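You operate a simulated robot arm through the tools that you are given. There is no shell and no other tool.

You run a simulated two-armed robot. Do the job below in one go: nothing can be reset, and whatever is moved stays where it is left.

## Task
Pump the vacuum unit down below 1 mbar and seal it off.
Fine: switch the pump on, open the vacuum valve, watch the vacuum gauge; shut the valve before the pump goes off; the service cap stays on and the holding valve shut.
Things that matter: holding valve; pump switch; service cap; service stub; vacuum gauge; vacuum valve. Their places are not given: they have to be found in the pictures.

It is judged by the outcome, as a careful person would: the job done as asked, and still so three seconds after it is handed in. It fails if anything else is knocked over, pushed out of place, dropped, spilled or broken. Lids that push on must go on centred and level and be pressed home; caps that screw on are set level and turned clockwise until they are tight.

## Robot
Two 7-joint arms with two-finger parallel grippers on one trunk that stands fixed in place. Base frame: the origin is at the foot of the trunk, x ahead of it, y to its left, z up. Readings come in m, degrees, newtons and seconds.
The left shoulder is at [0.05, 0.161, 1.198], the right one opposite. With the tool pointing down near the work surface each hand reaches from about 0.1 to 0.64 m from the base axis, measured 20 degrees to its own side. Payload 3.43 kg a hand.
The tool frame of a hand sits at the grasp point between the pads (the TCP): z along the fingers, y along the line on which they close. The tips reach 0.03 m beyond it. Largest opening 0.094 m; finger width 0.028, thickness 0.01; the body of the gripper, 0.05 by 0.096 m, starts 0.055 m behind the TCP.
Orientation is told as [roll, pitch, yaw] about the base's x, y, z axes, in that order, counted from this pose: with the fingers straight down and closing along the base's y, the tool's x points along the base's -x, its y along +y and its z along -z.

## Interface
- The arms move only by the tool step_arm. It takes "left_plan", "right_plan" or both (then of equal length, played together; a hand with none holds still); each is a list of rows, each a list of 7 numbers: the shift along the base's x, y, z in m, then the turn, a rotation vector about the base's x, y, z in degrees, then the opening, from 0 (shut) to 1 (fully open). In form: [[dx, dy, dz, rx, ry, rz, jaw], ...]. A call has 1 to 20 rows; each row is the pose to reach, as a shift and turn from the pose commanded when the call began. Each row takes 0.2 s and may step no farther than 0.05 m and 8.6 degrees from the row before; otherwise, or with a gripper value out of range, the whole call is refused. A pose out of reach is approached as far as the arm can. The call stops where the force on the tool passes 40 N (or 10 N more than at its start, if that is more) or the arm is blocked; 0.2 s more then pass. Each finger travels about 0.045 m/s and halts on what it meets, pressing with about 37 N; the grip force reading is that of the motor and also rises with nothing between the fingers. The clock runs only during rows and for 0.2 s after the last one: add rows that repeat a pose to give the fingers time. The reply holds the time, the measured pose of the TCP, the force on the tool along the base axes, the opening and the grip force, in the units named above and with some noise, with the torque about the TCP (base axes, N m) and any sound that the robot's microphone picked up.
- Cameras (640 x 400 px; columns grow to the right, rows downward): "scene" is now at [0.1056, 0.0668, 1.3714]; the picture's right is [0.67, -0.75, 0.00], its down [-0.17, -0.15, -0.98] and it looks along [0.73, 0.65, -0.22] (base axes); focal length 214 px, centre (320, 200). "left" rides on the left gripper at [0.076, -0.014, -0.102] in its tool frame; the picture's right is [0.18, 0.98, 0.00], its down [-0.75, 0.14, -0.64] and it looks along [-0.63, 0.12, 0.77] (tool axes); focal length 243 px, centre (320, 200). "right" rides on the right gripper at [0.076, 0.014, -0.102] in its tool frame; the picture's right is [-0.18, 0.98, 0.00], its down [-0.75, -0.14, -0.64] and it looks along [-0.63, -0.12, 0.77] (tool axes); focal length 243 px, centre (320, 200).
- camera(camera): a new picture of that camera. No time passes.
- slide_trunk(by): slides the trunk up (or, below 0, down) by that many m; the arms and the scene camera ride with it, the base frame stays. It gives what a move gives, with no picture.
- pan_tilt(pan, tilt): turns the head with the scene camera to pan (to the left, within 80 degrees either way) and tilt (down, from -29 to 69), counted from straight ahead of the robot. It gives what a move gives.
- point_at(camera, pixels): for up to 12 pixels [column, row] of the newest picture of that camera ("zoom" is the newest enlarged one), the place [x, y, z] in the base frame of the surface seen there, good to about 0.002 m, but the place of the scene camera against the robot may be out by one fixed shift of up to 0.018 m in any direction. No time passes.
- close_up(camera, box): a new picture of the part [left, top, right, bottom] of that camera's present view, enlarged. No time passes.
- close_job(): hands the job in; it is judged then, once.

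Unless the task says otherwise, let go and move clear before handing in.

The tools are called after "Emit:" as name(argument=value, ...) on one line, values as JSON. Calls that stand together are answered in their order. step_arm: Moves the arms, as the interface text tells. Its arguments: {"type":"object","properties":{"left_plan":{"type":"array","items":{"type":"array","items":{"type":"number"}}},"right_plan":{"type":"array","items":{"type":"array","items":{"type":"number"}}}},"required":[]} The other tools are called the same way: slide_trunk (by) moves the trunk up or down; pan_tilt (pan, tilt) turns the head that bears the scene camera; camera (camera) takes a picture; point_at (camera, pixels) gives the place of the surface under pixels of a picture; close_up (camera, box) takes an enlarged picture of a part of a camera's view; close_job () hands the job in.

At the start:

```text
time: 0.0
left_eef_pos: [0.263, 0.3134, 1.3798]
left_orientation: [-0.1, -0.1, 0.1]
left_ft_force: [0.1, 0.1, -0.2]
left_wrist_torque: [0.01, 0.0, -0.03]
left_grip_width: 0.0943
left_grip_force: 0.0
right_eef_pos: [0.2784, 0.0564, 1.3183]
right_orientation: [0.0, 0.1, 0.0]
right_ft_force: [0.2, -0.4, 0.0]
right_wrist_torque: [0.0, -0.03, 0.0]
right_grip_width: 0.094
right_grip_force: 0.0
trunk travel left (down, up): [-0.225, 0.042]
head pan, tilt (commanded): [41.7, 12.8]
```

scene: 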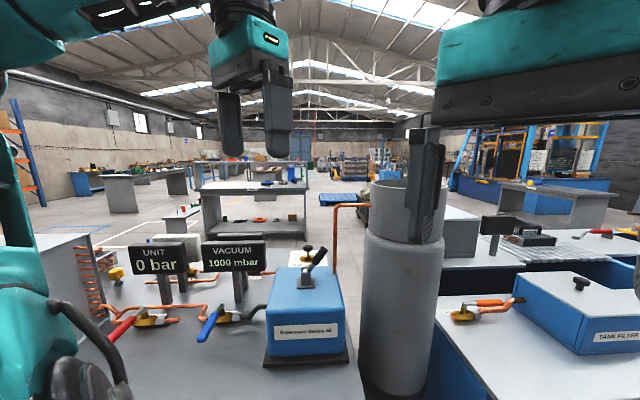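
right: 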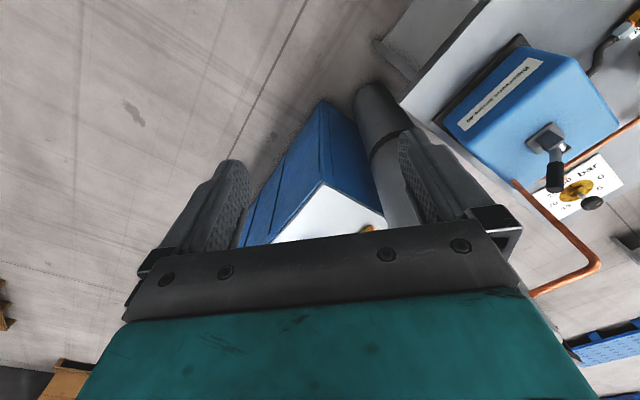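
left: 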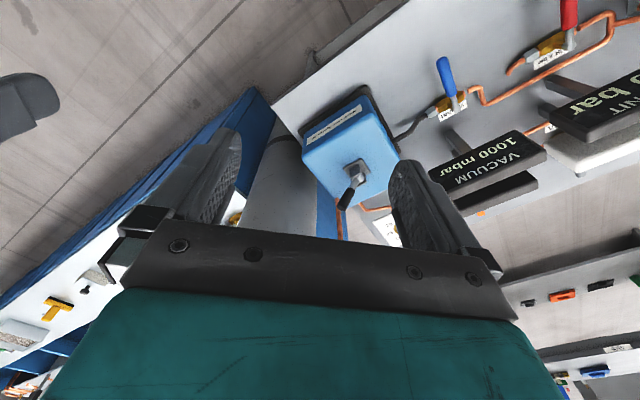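

The scene shows a UNIT gauge (160,260), a VACUUM gauge at 1000 mbar (235,257), red and blue levers (125,325 / 212,320), and a blue pump with a toggle on top (310,270). I'll take enlarged views to identify each part.

Emit:
close_up(camera="scene", box=[40, 220, 360, 400])

Emit:
close_up(camera="left", box=[280, 0, 640, 225])

Emit:
close_up(camera="right", box=[360, 0, 640, 250])

Emit:
close_up(camera="scene", box=[400, 190, 640, 360])

```text
2.00 times, centred on (200, 310) of scene
```

zoom: 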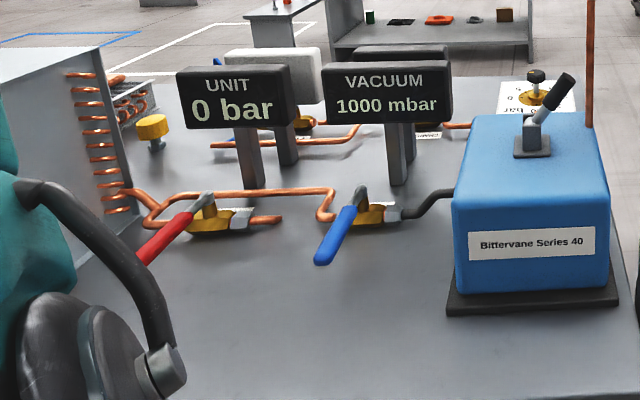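

```text
1.78 times, centred on (460, 112) of left
```

zoom: 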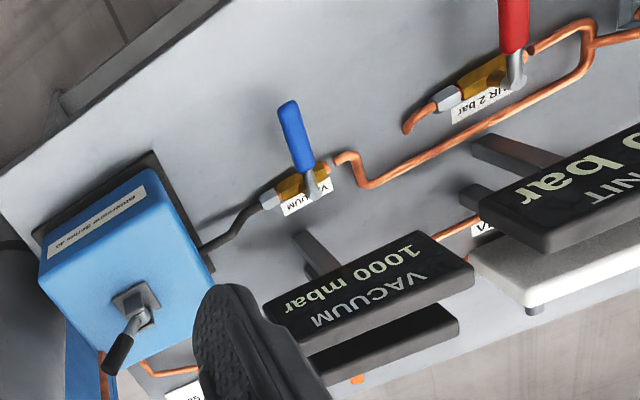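

```text
1.60 times, centred on (500, 125) of right
```

zoom: 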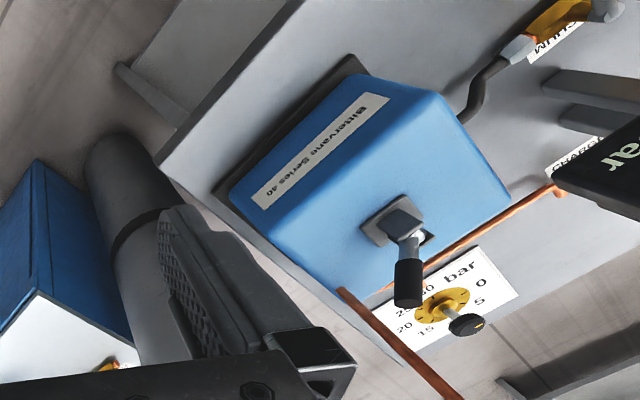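

```text
2.35 times, centred on (520, 275) of scene
```

zoom: 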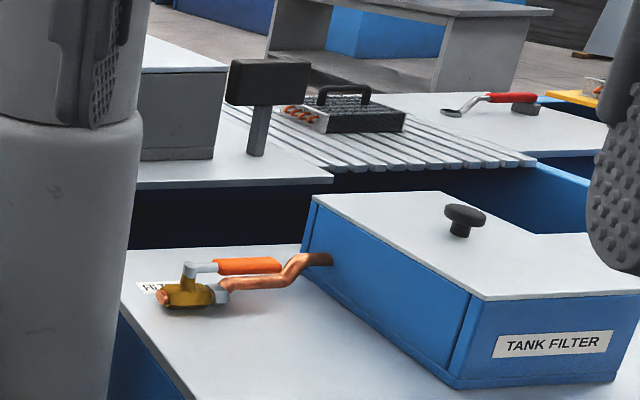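

The blue lever is labelled VACUUM and sits across its pipe, so it's shut. The red lever's label ends in "2 bar". I'll turn the head more left and down to see the whole bench.

Emit:
pan_tilt(pan=52, tilt=38)

Emit:
camera(camera="scene")

Emit:
close_up(camera="left", box=[480, 0, 640, 100])

```text
time: 0.9
left_eef_pos: [0.2625, 0.315, 1.3784]
left_orientation: [0.0, 0.0, 0.0]
left_ft_force: [0.5, 0.1, 0.5]
left_wrist_torque: [0.0, 0.0, 0.01]
left_grip_width: 0.0941
left_grip_force: 0.1
right_eef_pos: [0.2784, 0.0551, 1.3173]
right_orientation: [-0.1, 0.1, 0.0]
right_ft_force: [0.5, -0.5, -0.1]
right_wrist_torque: [-0.01, 0.02, 0.0]
right_grip_width: 0.0937
right_grip_force: 0.0
trunk travel left (down, up): [-0.225, 0.042]
head pan, tilt (commanded): [52.0, 38.0]
```

```text
taken
```

scene: 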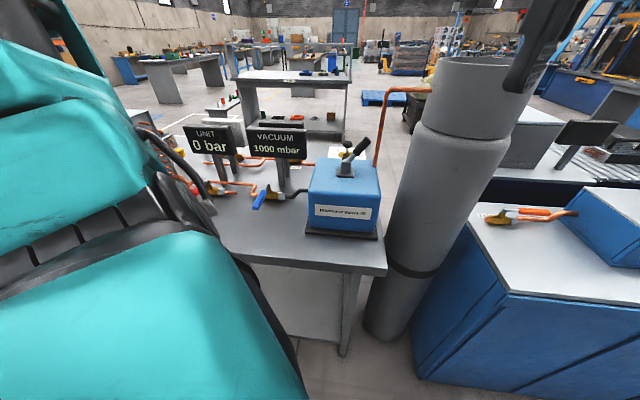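

```text
4.00 times, centred on (560, 50) of left
```

zoom: 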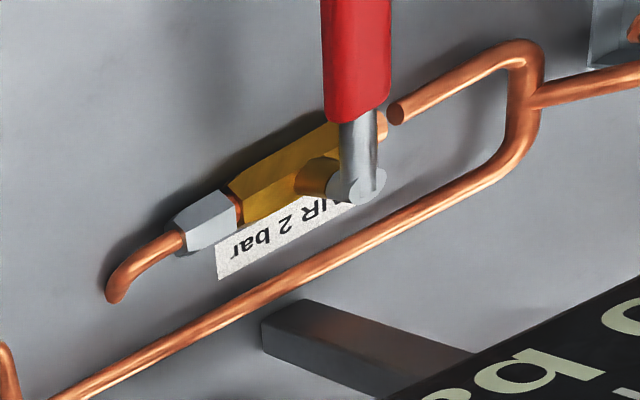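

The left forearm hides the left half of the bench here. I'll get 3D positions of what's visible: pump, blue lever, gauges and bench corners.

Emit:
point_at(camera="scene", pixels=[[342, 170], [360, 148], [272, 188], [257, 202], [280, 145], [205, 145], [345, 210], [378, 270], [312, 255], [342, 250], [226, 188], [347, 190]])

Emit:
close_up(camera="scene", box=[130, 90, 410, 265])

```text
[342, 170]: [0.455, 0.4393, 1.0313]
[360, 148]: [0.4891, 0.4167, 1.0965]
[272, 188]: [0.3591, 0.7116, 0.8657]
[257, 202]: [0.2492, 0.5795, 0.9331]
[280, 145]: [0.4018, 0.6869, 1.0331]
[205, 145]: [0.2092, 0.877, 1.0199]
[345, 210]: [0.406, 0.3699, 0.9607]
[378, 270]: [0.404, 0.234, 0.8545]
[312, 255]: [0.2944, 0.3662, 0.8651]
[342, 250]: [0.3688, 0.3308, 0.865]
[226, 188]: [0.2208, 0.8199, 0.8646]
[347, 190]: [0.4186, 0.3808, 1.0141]
```

```text
2.29 times, centred on (270, 178) of scene
```

zoom: 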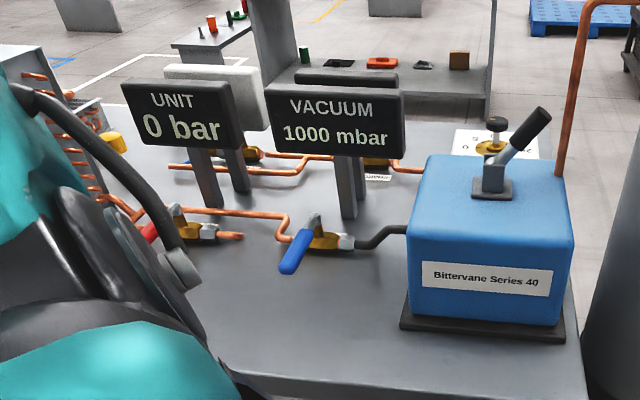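

The bench top is at z≈0.865, the pump top at ≈1.015, and the blue lever end is near (0.25,0.58,0.93). I'll raise and shift the left hand to look at the bench's left part with its own camera.

Emit:
step_arm(left_plan=[[-0.03, 0.03, 0, 0, 0, 0, 1], [-0.05, 0.07, 0, 0, 0, 0, 1], [-0.07, 0.11, 0, 0, 0, 0, 1], [-0.08, 0.15, 0, 0, 0, 0, 1], [-0.08, 0.19, 0, 0, 0, 0, 1]])

Emit:
camera(camera="left")

Emit:
camera(camera="scene")

```text
time: 2.1
left_eef_pos: [0.2109, 0.4275, 1.3309]
left_orientation: [0.0, 0.0, 0.1]
left_ft_force: [0.3, 0.1, -0.8]
left_wrist_torque: [0.05, 0.03, 0.0]
left_grip_width: 0.094
left_grip_force: 0.0
left hand out of reach, approached as far as the arm can: row 2, 3, 4, 5
right_eef_pos: [0.278, 0.0553, 1.3173]
right_orientation: [0.1, 0.0, 0.0]
right_ft_force: [0.9, 0.7, 0.5]
right_wrist_torque: [0.0, 0.03, -0.01]
right_grip_width: 0.094
right_grip_force: 0.1
trunk travel left (down, up): [-0.225, 0.042]
head pan, tilt (commanded): [52.0, 38.0]
```

```text
taken
```

left: 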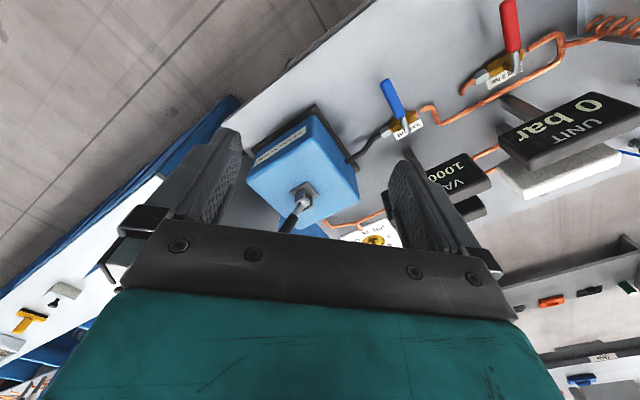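

```text
taken
```

scene: 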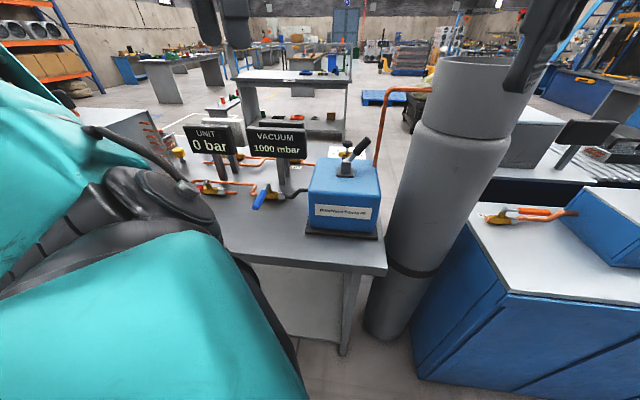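

The left hand reached its limit but is safe. I'll yaw it left in place so its camera looks over the red valve, the yellow cap and the back of the bench.

Emit:
step_arm(left_plan=[[0, 0, 0, 0, 0, 8.5, 1], [0, 0, 0, 0, 0, 17, 1], [0, 0, 0, 0, 0, 25.5, 1], [0, 0, 0, 0, 0, 34, 1], [0, 0, 0, 0, 0, 42.5, 1], [0, 0, 0, 0, 0, 51, 1]])

Emit:
camera(camera="left")

Emit:
camera(camera="scene")

```text
time: 3.5
left_eef_pos: [0.213, 0.4263, 1.3312]
left_orientation: [0.0, 0.0, 51.0]
left_ft_force: [-0.2, 0.0, 0.7]
left_wrist_torque: [0.0, -0.01, -0.02]
left_grip_width: 0.0938
left_grip_force: 0.0
right_eef_pos: [0.2784, 0.0554, 1.3175]
right_orientation: [-0.1, 0.0, 0.0]
right_ft_force: [0.7, 0.6, 0.1]
right_wrist_torque: [0.02, -0.01, -0.01]
right_grip_width: 0.0938
right_grip_force: 0.0
trunk travel left (down, up): [-0.225, 0.042]
head pan, tilt (commanded): [52.0, 38.0]
```

```text
taken
```

left: 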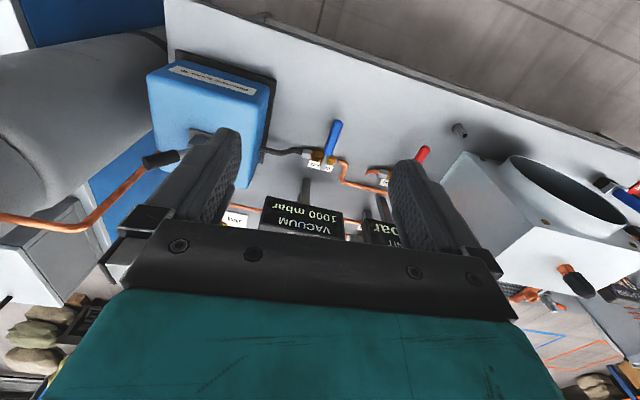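

```text
taken
```

scene: 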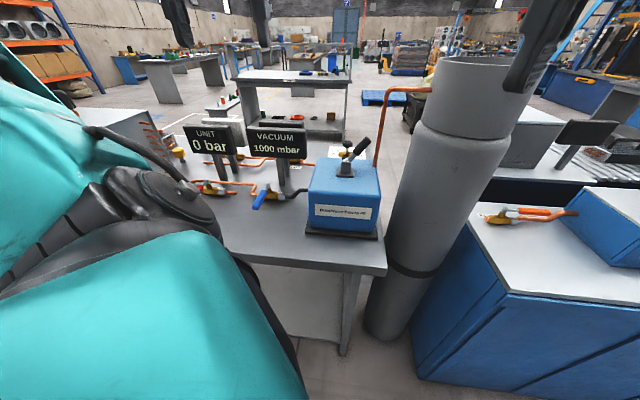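

The left view now shows a grey stub at (460,130), the red lever (423,153), the fan box at right, and a copper piece at (570,280). I'll zoom in on these.

Emit:
close_up(camera="left", box=[360, 80, 640, 255])

Emit:
close_up(camera="left", box=[220, 90, 420, 250])

Emit:
close_up(camera="left", box=[480, 220, 640, 330])

Emit:
point_at(camera="left", pixels=[[460, 128], [423, 152], [336, 124], [330, 155], [465, 160], [570, 215], [575, 280], [152, 160], [565, 268], [200, 70], [300, 152], [380, 172]])

```text
2.29 times, centred on (500, 168) of left
```

zoom: 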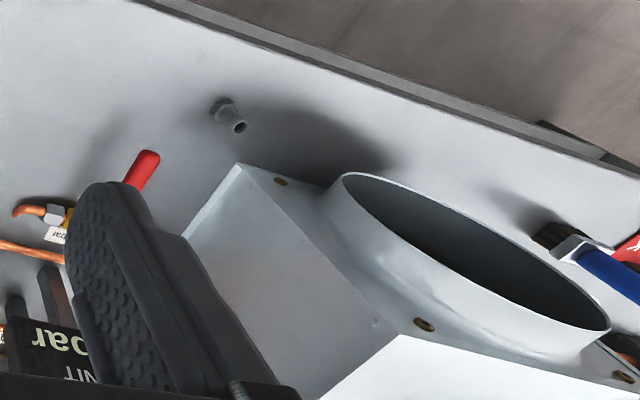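

```text
2.50 times, centred on (320, 170) of left
```

zoom: 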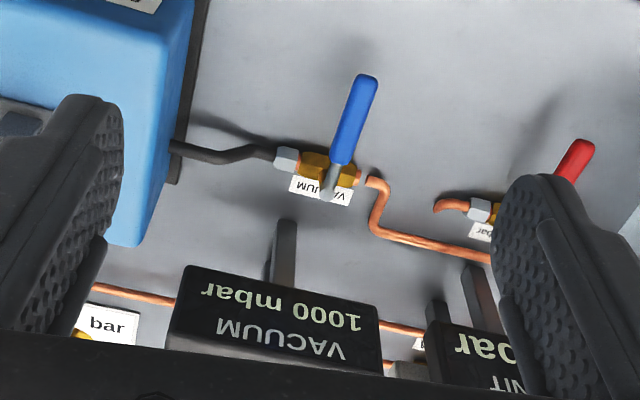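

```text
3.64 times, centred on (560, 275) of left
```

zoom: 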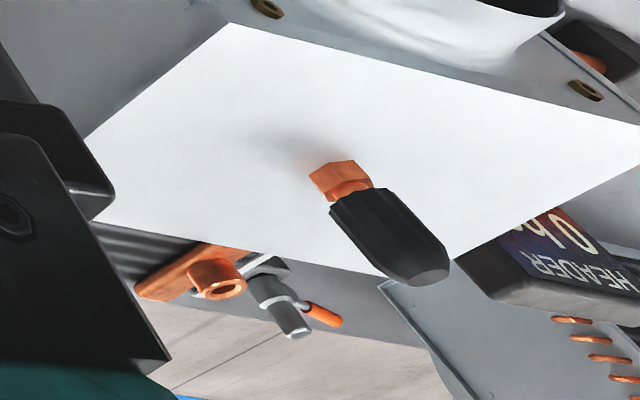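

```text
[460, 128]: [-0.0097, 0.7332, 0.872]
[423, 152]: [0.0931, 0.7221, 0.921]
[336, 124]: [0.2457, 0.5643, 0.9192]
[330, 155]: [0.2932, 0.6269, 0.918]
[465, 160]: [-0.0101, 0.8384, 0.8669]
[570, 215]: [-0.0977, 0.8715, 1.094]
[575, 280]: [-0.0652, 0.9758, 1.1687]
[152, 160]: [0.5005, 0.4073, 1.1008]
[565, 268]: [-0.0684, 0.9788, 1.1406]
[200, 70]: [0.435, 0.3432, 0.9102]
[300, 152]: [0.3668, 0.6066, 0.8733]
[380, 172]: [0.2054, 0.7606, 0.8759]
```

There's a bare grey stub near (-0.01,0.733,0.87) and a yellow cap-like part seen earlier near the coil box. I'll turn the head further left with less tilt to check the cap and the rear valves.

Emit:
pan_tilt(pan=62, tilt=18)

Emit:
camera(camera="scene")

Emit:
close_up(camera="scene", box=[160, 200, 440, 375])

```text
time: 4.3
left_eef_pos: [0.213, 0.4266, 1.3298]
left_orientation: [0.0, -0.1, 51.1]
left_ft_force: [-0.4, -0.6, 0.2]
left_wrist_torque: [0.0, 0.02, 0.01]
left_grip_width: 0.0941
left_grip_force: 0.0
right_eef_pos: [0.2777, 0.0564, 1.3168]
right_orientation: [0.1, 0.1, 0.0]
right_ft_force: [-0.1, 0.0, 0.2]
right_wrist_torque: [-0.02, 0.0, 0.01]
right_grip_width: 0.094
right_grip_force: 0.0
trunk travel left (down, up): [-0.225, 0.042]
head pan, tilt (commanded): [62.0, 18.0]
```

```text
taken
```

scene: 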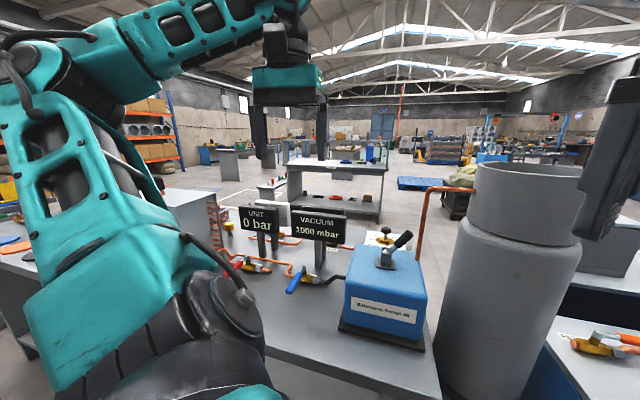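

```text
2.29 times, centred on (300, 288) of scene
```

zoom: 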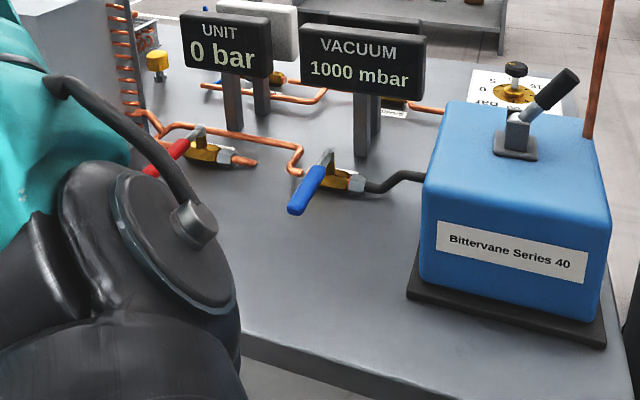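

The yellow part is at about (228,226) of the scene, and the rear valves are near (280,235) and (333,247). I'll zoom in on each and on the toggle.

Emit:
close_up(camera="scene", box=[200, 200, 280, 250])

Emit:
close_up(camera="scene", box=[260, 200, 370, 270])

Emit:
close_up(camera="scene", box=[350, 215, 430, 280])

Emit:
close_up(camera="scene", box=[215, 240, 355, 320])

```text
8.00 times, centred on (240, 225) of scene
```

zoom: 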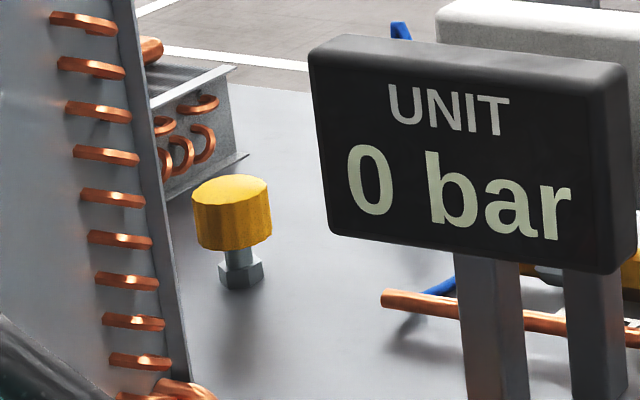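

```text
5.71 times, centred on (315, 235) of scene
```

zoom: 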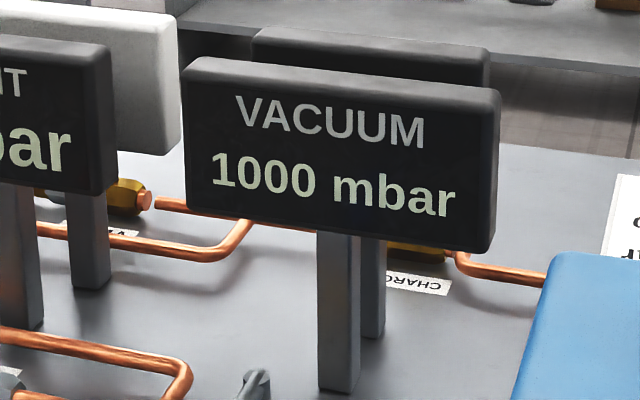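

```text
6.15 times, centred on (390, 248) of scene
```

zoom: 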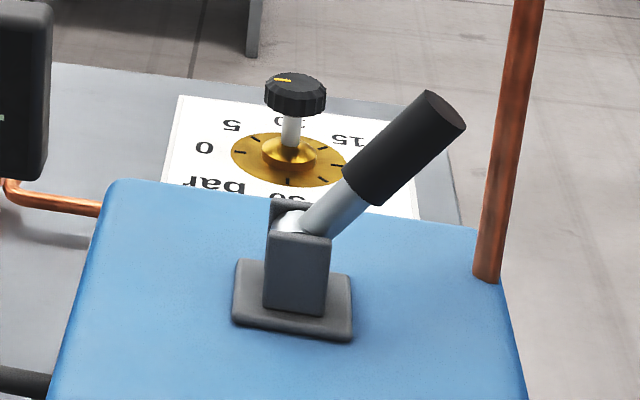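

```text
4.57 times, centred on (285, 280) of scene
```

zoom: 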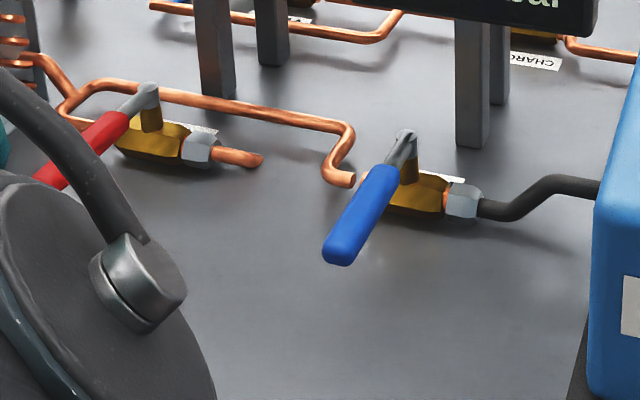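

The yellow cap sits on its hex stub near the coil box (cap on), and the "AIR 2 bar" and blue VACUUM levers both lie across their pipes (shut). The toggle leans right along the bench. I'll line the left hand up with the bench (yaw ≈33°) and lower it a bit for accurate measurements.

Emit:
step_arm(left_plan=[[0.01, 0, -0.02, 0, 0, -6, 0.5], [0.02, 0, -0.05, 0, 0, -12, 0.2], [0.02, 0.0, -0.08, 0, 0, -18, 0], [0.02, 0.0, -0.1, 0, 0, -18, 0], [0.02, 0.0, -0.1, 0, 0, -18, 0]])

Emit:
camera(camera="left")

Emit:
camera(camera="scene")

```text
time: 5.5
left_eef_pos: [0.2322, 0.4262, 1.2307]
left_orientation: [0.0, 0.1, 33.0]
left_ft_force: [0.0, -0.2, -0.1]
left_wrist_torque: [-0.02, -0.01, 0.03]
left_grip_width: 0.0
left_grip_force: 7.9
right_eef_pos: [0.2781, 0.0554, 1.3175]
right_orientation: [0.0, -0.1, 0.0]
right_ft_force: [0.3, 0.0, -0.4]
right_wrist_torque: [0.0, 0.05, 0.02]
right_grip_width: 0.094
right_grip_force: 0.1
trunk travel left (down, up): [-0.225, 0.042]
head pan, tilt (commanded): [62.0, 18.0]
```

```text
taken
```

left: 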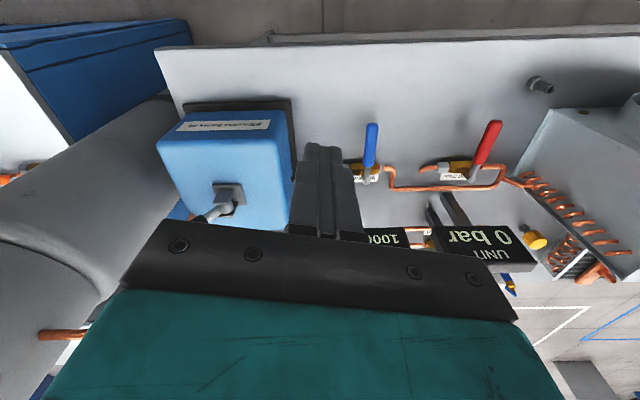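

```text
taken
```

scene: 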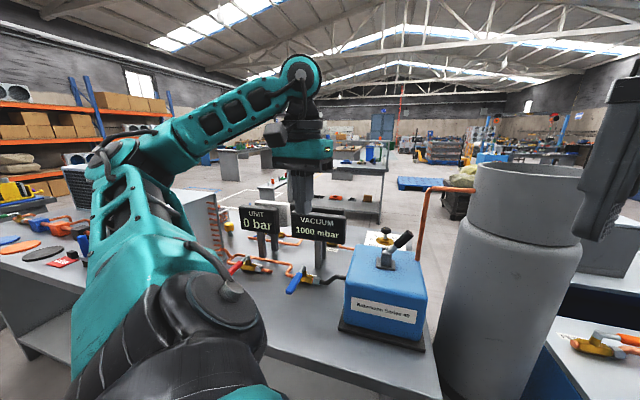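

This left view shows it all: the blue lever (371,145) and red lever (488,142) both across their pipes, the toggle (220,205), the yellow cap (535,240) and the bare stub (540,85). I'll zoom in and measure.

Emit:
close_up(camera="left", box=[300, 60, 580, 235])

Emit:
point_at(camera="left", pixels=[[371, 128], [370, 150], [368, 168], [366, 180], [230, 190], [226, 207], [200, 217], [535, 240], [530, 232], [540, 84], [490, 128], [473, 172]])

Emit:
close_up(camera="left", box=[140, 90, 300, 250])

Emit:
close_up(camera="left", box=[480, 190, 600, 290])

```text
2.29 times, centred on (440, 148) of left
```

zoom: 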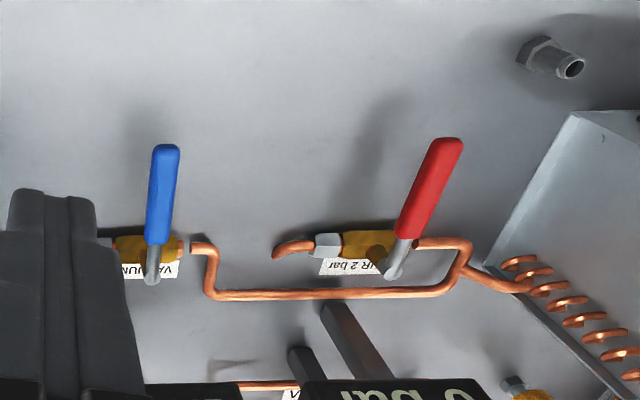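

```text
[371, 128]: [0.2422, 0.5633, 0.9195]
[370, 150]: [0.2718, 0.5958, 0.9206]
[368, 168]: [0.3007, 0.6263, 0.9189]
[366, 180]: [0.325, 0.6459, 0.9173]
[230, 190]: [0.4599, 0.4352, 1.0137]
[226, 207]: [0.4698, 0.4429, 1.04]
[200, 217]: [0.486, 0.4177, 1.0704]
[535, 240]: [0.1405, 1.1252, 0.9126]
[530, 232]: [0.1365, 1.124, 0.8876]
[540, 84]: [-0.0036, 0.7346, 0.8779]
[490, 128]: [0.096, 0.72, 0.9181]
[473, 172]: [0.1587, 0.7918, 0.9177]
```

```text
2.50 times, centred on (220, 170) of left
```

zoom: 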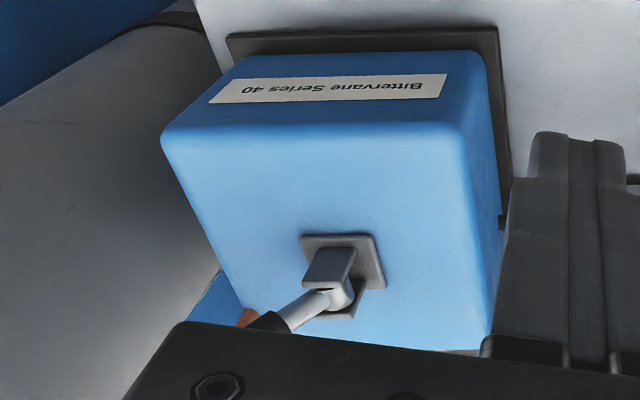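

```text
4.00 times, centred on (540, 240) of left
```

zoom: 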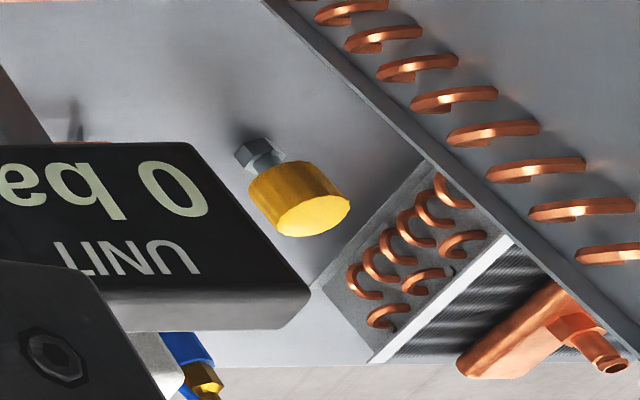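

The blue lever's tip is at (0.242,0.563,0.92) with its pivot near (0.325,0.646), so the bench is turned about 45°. I'll measure the pipe axis, the pump's corners and the toggle more exactly.

Emit:
point_at(camera="left", pixels=[[400, 187], [480, 188], [355, 167], [376, 167], [374, 174], [230, 203], [217, 205], [209, 212], [172, 143], [272, 142], [270, 222], [300, 50]])

Emit:
close_up(camera="left", box=[330, 100, 430, 200])

Emit:
close_up(camera="right", box=[480, 60, 640, 240])

Emit:
point_at(camera="right", pixels=[[547, 140], [553, 178], [560, 148], [590, 80], [490, 175], [450, 110], [555, 160], [535, 60]])

```text
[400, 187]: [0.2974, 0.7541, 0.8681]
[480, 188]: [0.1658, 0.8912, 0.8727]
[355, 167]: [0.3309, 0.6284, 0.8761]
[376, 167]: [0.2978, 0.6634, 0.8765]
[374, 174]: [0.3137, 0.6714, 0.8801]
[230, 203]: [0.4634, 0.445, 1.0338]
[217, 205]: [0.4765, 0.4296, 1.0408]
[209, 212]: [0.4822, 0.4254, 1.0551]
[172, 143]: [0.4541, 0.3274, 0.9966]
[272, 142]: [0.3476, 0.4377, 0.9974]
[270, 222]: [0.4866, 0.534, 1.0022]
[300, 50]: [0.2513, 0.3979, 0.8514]
```

```text
4.00 times, centred on (380, 150) of left
```

zoom: 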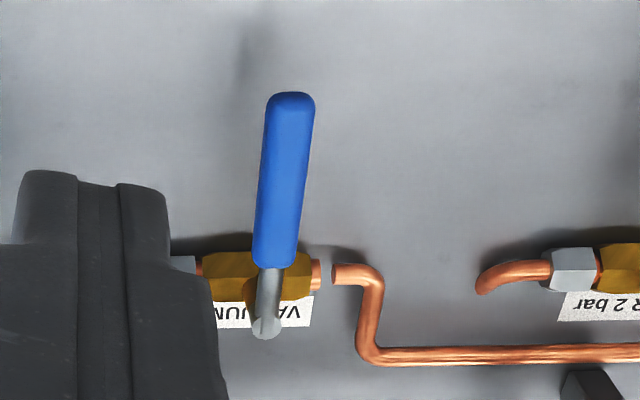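

```text
2.22 times, centred on (560, 150) of right
```

zoom: 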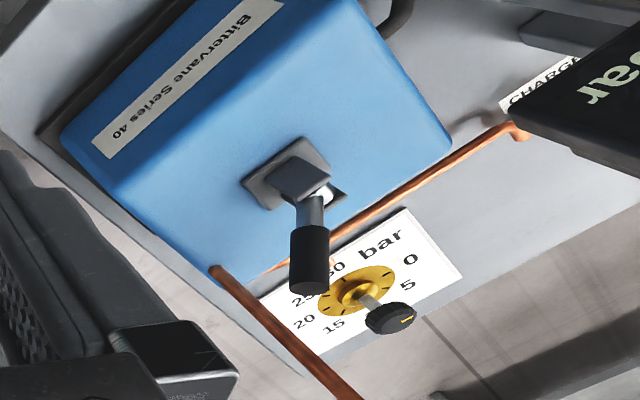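

```text
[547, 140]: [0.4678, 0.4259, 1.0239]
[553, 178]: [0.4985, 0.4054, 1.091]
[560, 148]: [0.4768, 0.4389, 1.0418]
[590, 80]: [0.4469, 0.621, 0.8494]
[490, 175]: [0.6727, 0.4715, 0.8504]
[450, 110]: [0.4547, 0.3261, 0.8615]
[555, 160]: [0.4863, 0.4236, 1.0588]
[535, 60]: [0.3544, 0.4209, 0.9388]
```

The bench axis u (leftwards along the pipe) is about (-0.69,0.72), so yaw ≈44°. The toggle leans in -u from a pivot near (0.468,0.437,1.03). Before approaching I'll locate the tall cylinder and the vertical copper pipe as obstacles.

Emit:
point_at(camera="scene", pixels=[[475, 180], [576, 170], [525, 175], [420, 235], [425, 200], [445, 188], [470, 189], [470, 260], [403, 238], [393, 262], [580, 240], [386, 235]])

Emit:
point_at(camera="left", pixels=[[60, 170], [130, 130], [30, 270], [60, 335], [280, 170], [285, 110], [340, 160]])

Emit:
close_up(camera="scene", box=[340, 160, 600, 340])

```text
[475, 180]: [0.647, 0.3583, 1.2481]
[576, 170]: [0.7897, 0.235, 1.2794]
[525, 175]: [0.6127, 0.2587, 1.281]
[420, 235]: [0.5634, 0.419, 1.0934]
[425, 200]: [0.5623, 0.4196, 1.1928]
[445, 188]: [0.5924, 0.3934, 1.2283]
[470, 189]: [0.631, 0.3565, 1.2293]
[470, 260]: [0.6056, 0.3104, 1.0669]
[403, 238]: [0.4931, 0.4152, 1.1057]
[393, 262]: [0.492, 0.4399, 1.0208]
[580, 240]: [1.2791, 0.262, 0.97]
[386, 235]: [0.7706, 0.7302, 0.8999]
```

```text
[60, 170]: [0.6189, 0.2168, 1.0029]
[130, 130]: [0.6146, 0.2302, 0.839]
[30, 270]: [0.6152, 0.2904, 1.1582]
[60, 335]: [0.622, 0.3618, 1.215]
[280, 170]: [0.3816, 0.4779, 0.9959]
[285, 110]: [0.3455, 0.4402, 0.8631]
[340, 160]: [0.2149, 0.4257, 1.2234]
```

```text
2.22 times, centred on (470, 250) of scene
```

zoom: 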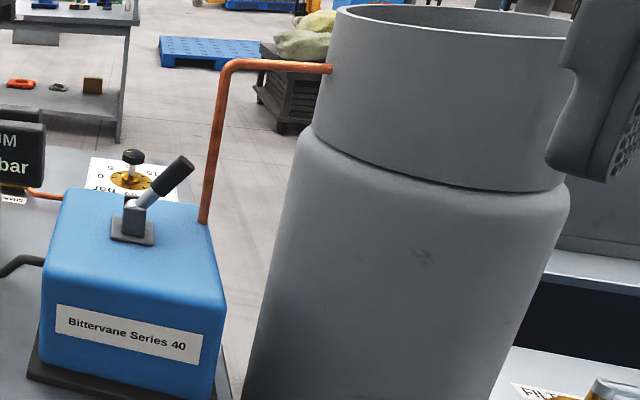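

The vertical copper pipe stands about 0.07 to the right and 0.055 behind the toggle pivot, so I'll tilt the fingers forward to keep the hand body clear. First I'll align yaw to the bench and move closer at a safe height.

Emit:
step_arm(left_plan=[[0.02, -0.01, 0, 0, 0, 5.5, 0], [0.05, -0.02, 0, 0, 0, 11, 0], [0.08, -0.03, 0, 0, 0, 11, 0], [0.11, -0.04, 0, 0, 0, 11, 0], [0.11, -0.04, 0, 0, 0, 11, 0]])

Emit:
step_arm(left_plan=[[0.0, 0, 0, 5.2, -5.4, 0, 0], [0.01, -0.0, 0, 10.4, -10.8, 0, 0], [0.03, -0.01, 0, 15.6, -16.2, 0, 0], [0.05, -0.01, 0, 20.8, -21.6, 0, 0], [0.06, -0.01, 0, 20.8, -21.6, 0, 0]])

Emit:
camera(camera="left")

Emit:
camera(camera="scene")

```text
time: 6.7
left_eef_pos: [0.3425, 0.3854, 1.2317]
left_orientation: [-0.1, 0.0, 43.9]
left_ft_force: [0.1, -0.2, 0.0]
left_wrist_torque: [-0.01, -0.01, -0.08]
left_grip_width: 0.0001
left_grip_force: 33.6
right_eef_pos: [0.2783, 0.0547, 1.3168]
right_orientation: [0.0, 0.0, 0.0]
right_ft_force: [-0.2, 0.3, -0.5]
right_wrist_torque: [0.03, 0.03, 0.0]
right_grip_width: 0.0942
right_grip_force: 0.1
trunk travel left (down, up): [-0.225, 0.042]
head pan, tilt (commanded): [62.0, 18.0]
```

```text
time: 7.9
left_eef_pos: [0.403, 0.3752, 1.2292]
left_orientation: [-0.1, -30.0, 44.0]
left_ft_force: [0.0, 0.7, -0.1]
left_wrist_torque: [0.0, -0.01, -0.01]
left_grip_width: 0.0003
left_grip_force: 32.9
right_eef_pos: [0.2779, 0.0546, 1.3178]
right_orientation: [0.0, 0.0, 0.0]
right_ft_force: [1.1, -0.4, -0.5]
right_wrist_torque: [0.04, 0.0, 0.01]
right_grip_width: 0.094
right_grip_force: 0.0
trunk travel left (down, up): [-0.225, 0.042]
head pan, tilt (commanded): [62.0, 18.0]
```

```text
taken
```

left: 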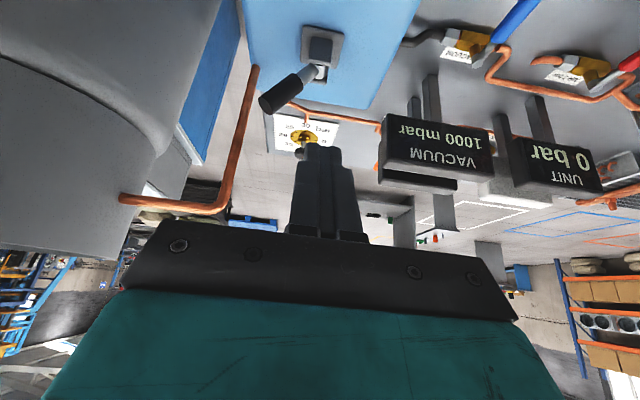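

```text
taken
```

scene: 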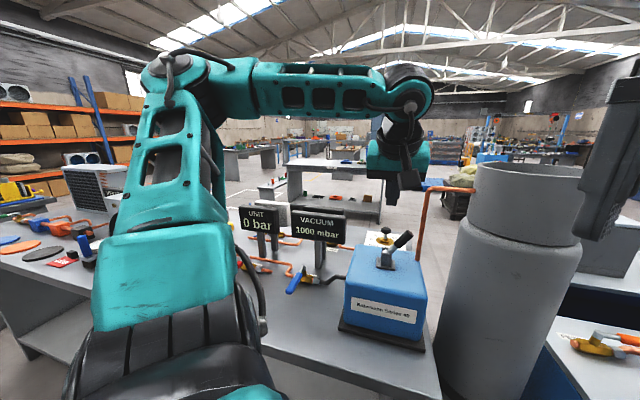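

The hand is at yaw 44°, tilted 30°, and the toggle is clearly seen (tip 275,100; pivot 318,70) beside the copper pipe (245,150). I'll measure these from this closer view.

Emit:
point_at(camera="left", pixels=[[268, 103], [280, 93], [300, 80], [312, 72], [320, 50], [324, 72], [245, 130], [225, 200], [150, 199], [130, 150], [265, 90], [330, 95]])

Emit:
close_up(camera="left", box=[220, 0, 400, 140])

```text
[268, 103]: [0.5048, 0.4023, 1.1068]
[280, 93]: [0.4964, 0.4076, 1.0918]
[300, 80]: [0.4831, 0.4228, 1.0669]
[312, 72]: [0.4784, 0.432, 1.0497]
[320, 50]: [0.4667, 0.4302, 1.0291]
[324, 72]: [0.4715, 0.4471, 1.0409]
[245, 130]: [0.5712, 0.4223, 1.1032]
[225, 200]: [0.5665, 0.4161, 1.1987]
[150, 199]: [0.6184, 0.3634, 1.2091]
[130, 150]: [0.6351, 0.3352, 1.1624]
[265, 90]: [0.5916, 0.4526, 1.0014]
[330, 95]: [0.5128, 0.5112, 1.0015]
```

```text
2.86 times, centred on (310, 70) of left
```

zoom: 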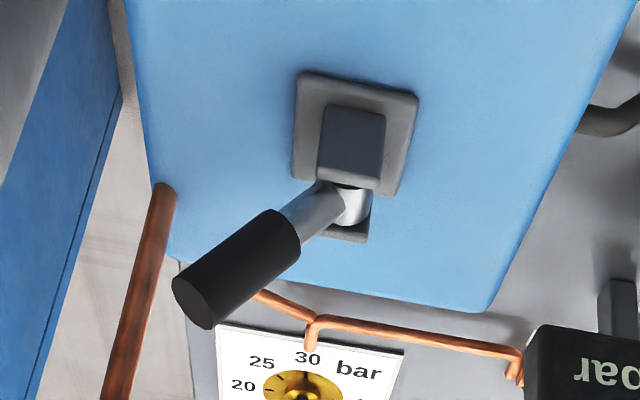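

The toggle pivot is about (0.470,0.438,1.035) and its tip (0.505,0.402,1.107), with the copper pipe at (0.567,0.42). I'll move to the right of the tip at height, then lower so the closed fingers stand beside the lever.

Emit:
step_arm(left_plan=[[0.04, -0.002, 0, 0, 0, 0, 0], [0.08, -0.003, -0.01, 0, 0, 0, 0], [0.12, -0.004, -0.03, 0, 0, 0, 0], [0.12, -0.004, -0.06, 0, 0, 0, 0], [0.12, -0.004, -0.09, 0, 0, 0, 0], [0.12, -0.004, -0.12, 0, 0, 0, 0], [0.12, -0.004, -0.137, 0, 0, 0, 0], [0.12, -0.004, -0.137, 0, 0, 0, 0]])

Emit:
camera(camera="left")

Emit:
camera(camera="scene")

```text
time: 9.7
left_eef_pos: [0.5222, 0.3714, 1.0929]
left_orientation: [-0.1, -30.0, 44.0]
left_ft_force: [0.4, -0.2, 0.0]
left_wrist_torque: [-0.01, 0.03, -0.01]
left_grip_width: 0.0001
left_grip_force: 32.8
right_eef_pos: [0.279, 0.0565, 1.3188]
right_orientation: [-0.1, 0.0, 0.0]
right_ft_force: [0.3, -0.3, 0.4]
right_wrist_torque: [0.02, 0.01, 0.01]
right_grip_width: 0.094
right_grip_force: 0.0
trunk travel left (down, up): [-0.225, 0.042]
head pan, tilt (commanded): [62.0, 18.0]
```

```text
taken
```

left: 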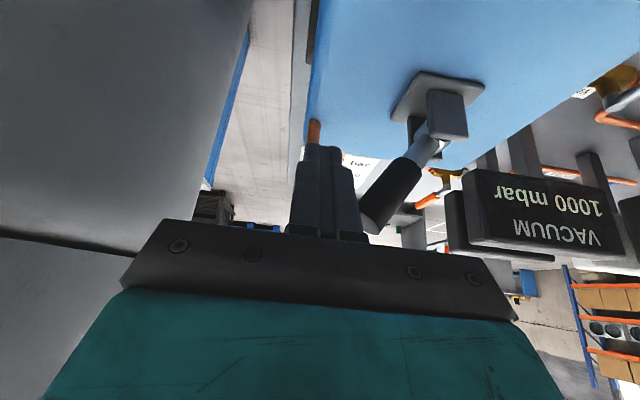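

```text
taken
```

scene: 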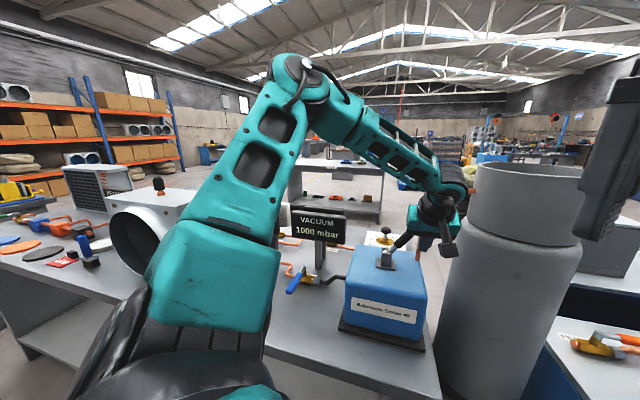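

The closed fingers stand just right of the lever tip (picture 325,185 versus 385,195), nothing touched. Now I'll push the lever leftwards along the bench in small steps.

Emit:
step_arm(left_plan=[[-0.0104, 0.0108, 0, 0, 0, 0, 0], [-0.0208, 0.0216, 0, 0, 0, 0, 0], [-0.0311, 0.0324, 0, 0, 0, 0, 0], [-0.0415, 0.0433, 0, 0, 0, 0, 0], [-0.0519, 0.0541, 0, 0, 0, 0, 0], [-0.0623, 0.0649, 0, 0, 0, 0, 0]])

Emit:
camera(camera="left")

Emit:
close_up(camera="scene", box=[260, 180, 500, 340])

```text
time: 11.1
left_eef_pos: [0.4613, 0.4329, 1.092]
left_orientation: [-0.3, -29.9, 43.8]
left_ft_force: [13.5, -11.6, -6.9]
left_wrist_torque: [-0.4, -0.29, -0.2]
left_grip_width: 0.0
left_grip_force: 32.9
right_eef_pos: [0.2797, 0.0536, 1.3174]
right_orientation: [0.1, 0.1, 0.0]
right_ft_force: [0.5, -0.6, -0.1]
right_wrist_torque: [0.04, 0.02, 0.01]
right_grip_width: 0.0943
right_grip_force: 0.0
trunk travel left (down, up): [-0.225, 0.042]
head pan, tilt (commanded): [62.0, 18.0]
```

```text
taken
```

left: 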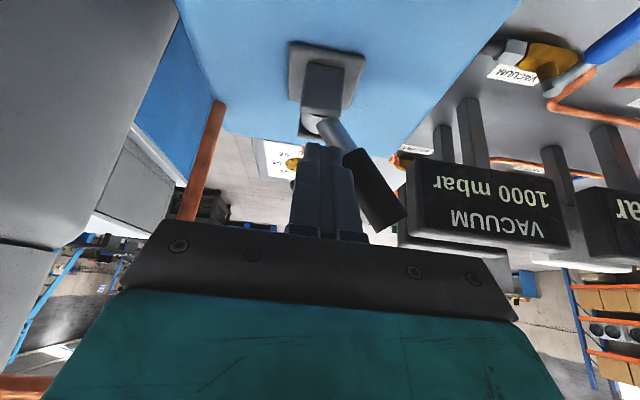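

```text
2.50 times, centred on (380, 260) of scene
```

zoom: 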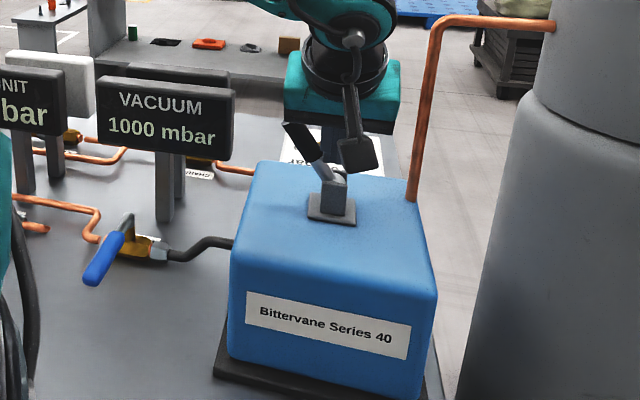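

The lever has passed upright and now leans left, still pressing back with about 18 N, and no sound has come yet. I'll push a little further until it clicks or stops.

Emit:
step_arm(left_plan=[[-0.005, 0.0052, 0, 0, 0, 0, 0], [-0.01, 0.0104, 0, 0, 0, 0, 0], [-0.015, 0.0156, 0, 0, 0, 0, 0], [-0.02, 0.0208, 0, 0, 0, 0, 0], [-0.02, 0.0208, 0, 0, 0, 0, 0]])

Emit:
camera(camera="left")

Emit:
close_up(camera="scene", box=[260, 180, 500, 340])

```text
time: 11.6
left_eef_pos: [0.4607, 0.4352, 1.0957]
left_orientation: [-1.9, -30.1, 43.7]
left_ft_force: [11.9, -9.8, -0.7]
left_wrist_torque: [-0.28, -0.34, -0.22]
left_grip_width: 0.0001
left_grip_force: 33.4
right_eef_pos: [0.2788, 0.0558, 1.3178]
right_orientation: [-0.1, -0.1, 0.0]
right_ft_force: [-0.7, 0.5, 0.7]
right_wrist_torque: [-0.02, -0.06, 0.01]
right_grip_width: 0.0938
right_grip_force: 0.1
trunk travel left (down, up): [-0.225, 0.042]
head pan, tilt (commanded): [62.0, 18.0]
stopped in row 2 (left hand): the force on the tool passed its limit at 44 N (the readings are from after the stop); the commanded pose is now the measured one
```

```text
taken
```

left: 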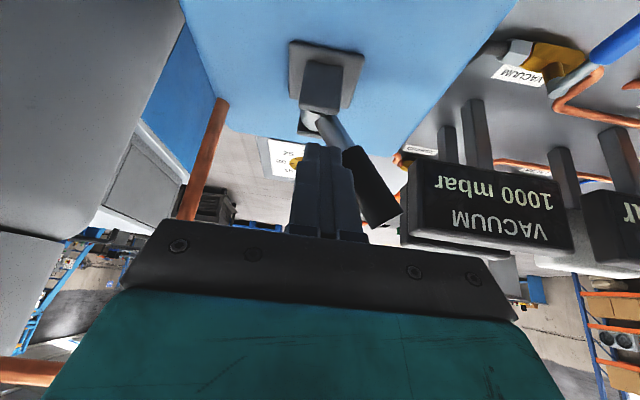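

```text
2.50 times, centred on (380, 260) of scene
```

zoom: 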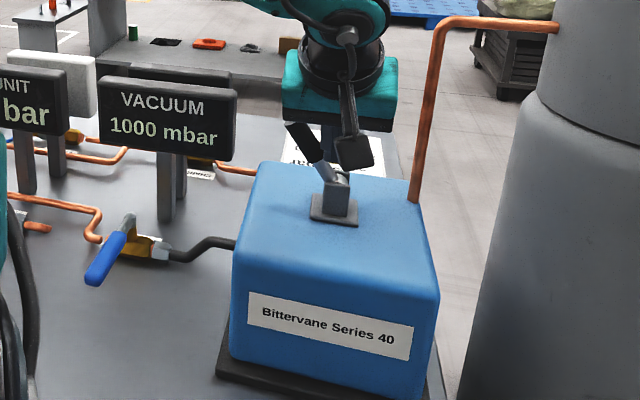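

The push was stopped at 44 N with the lever leaning about 35–40° left, probably at its end stop. I'll back off to release it and see whether it stays.

Emit:
step_arm(left_plan=[[0.0104, -0.0108, 0.0, 0, 0, 0, 0], [0.0208, -0.0216, 0.01, 0, 0, 0, 0], [0.0311, -0.0324, 0.03, 0, 0, 0, 0], [0.0311, -0.0324, 0.06, 0, 0, 0, 0], [0.0311, -0.0324, 0.06, 0, 0, 0, 0]])

Emit:
camera(camera="left")

Emit:
close_up(camera="scene", box=[260, 180, 500, 340])

```text
time: 12.8
left_eef_pos: [0.4909, 0.4036, 1.1556]
left_orientation: [-1.2, -30.0, 43.7]
left_ft_force: [0.1, -0.5, 0.2]
left_wrist_torque: [0.0, 0.01, 0.0]
left_grip_width: 0.0
left_grip_force: 32.8
right_eef_pos: [0.2782, 0.0563, 1.3179]
right_orientation: [0.0, 0.0, 0.0]
right_ft_force: [-0.9, -0.1, 0.2]
right_wrist_torque: [-0.01, 0.02, 0.02]
right_grip_width: 0.0939
right_grip_force: 0.0
trunk travel left (down, up): [-0.225, 0.042]
head pan, tilt (commanded): [62.0, 18.0]
```

```text
taken
```

left: 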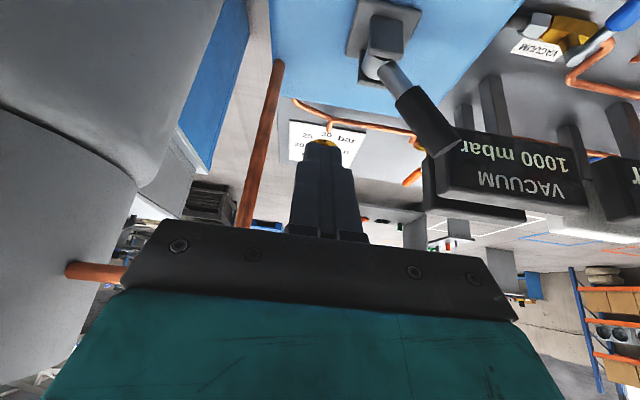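

```text
2.50 times, centred on (380, 260) of scene
```

zoom: 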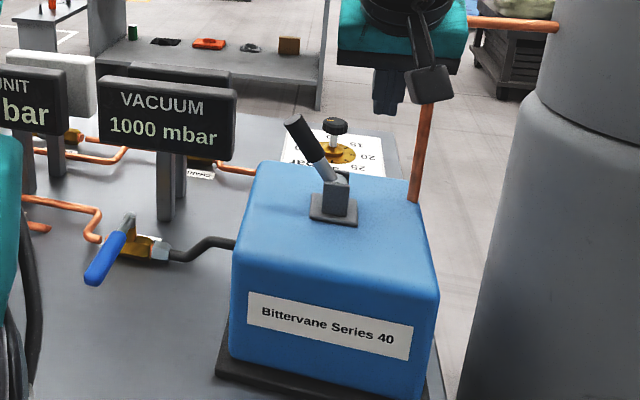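

The lever stays leaning left. I'll measure its tip and stem to check how far it turned.

Emit:
point_at(camera="left", pixels=[[455, 142], [440, 140], [420, 115], [395, 75], [385, 65], [385, 35], [430, 95]])

Emit:
close_up(camera="left", box=[320, 0, 520, 160])

Emit:
close_up(camera="scene", box=[350, 215, 430, 280])

```text
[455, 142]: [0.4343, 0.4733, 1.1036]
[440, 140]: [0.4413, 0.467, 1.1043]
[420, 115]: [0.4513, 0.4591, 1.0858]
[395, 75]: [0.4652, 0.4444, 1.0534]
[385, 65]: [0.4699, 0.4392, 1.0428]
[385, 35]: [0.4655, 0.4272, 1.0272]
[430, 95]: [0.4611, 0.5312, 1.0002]
```

```text
2.50 times, centred on (420, 80) of left
```

zoom: 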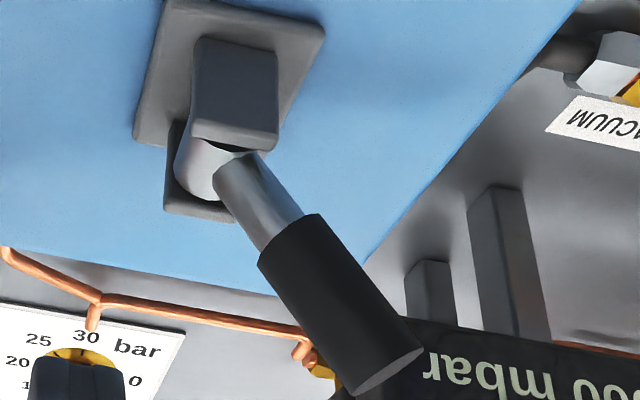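

```text
6.15 times, centred on (390, 248) of scene
```

zoom: 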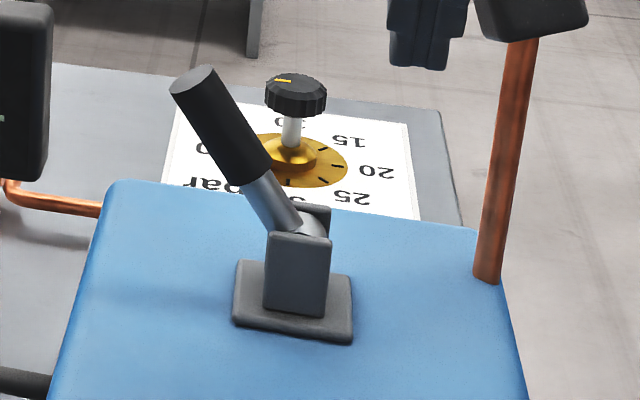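

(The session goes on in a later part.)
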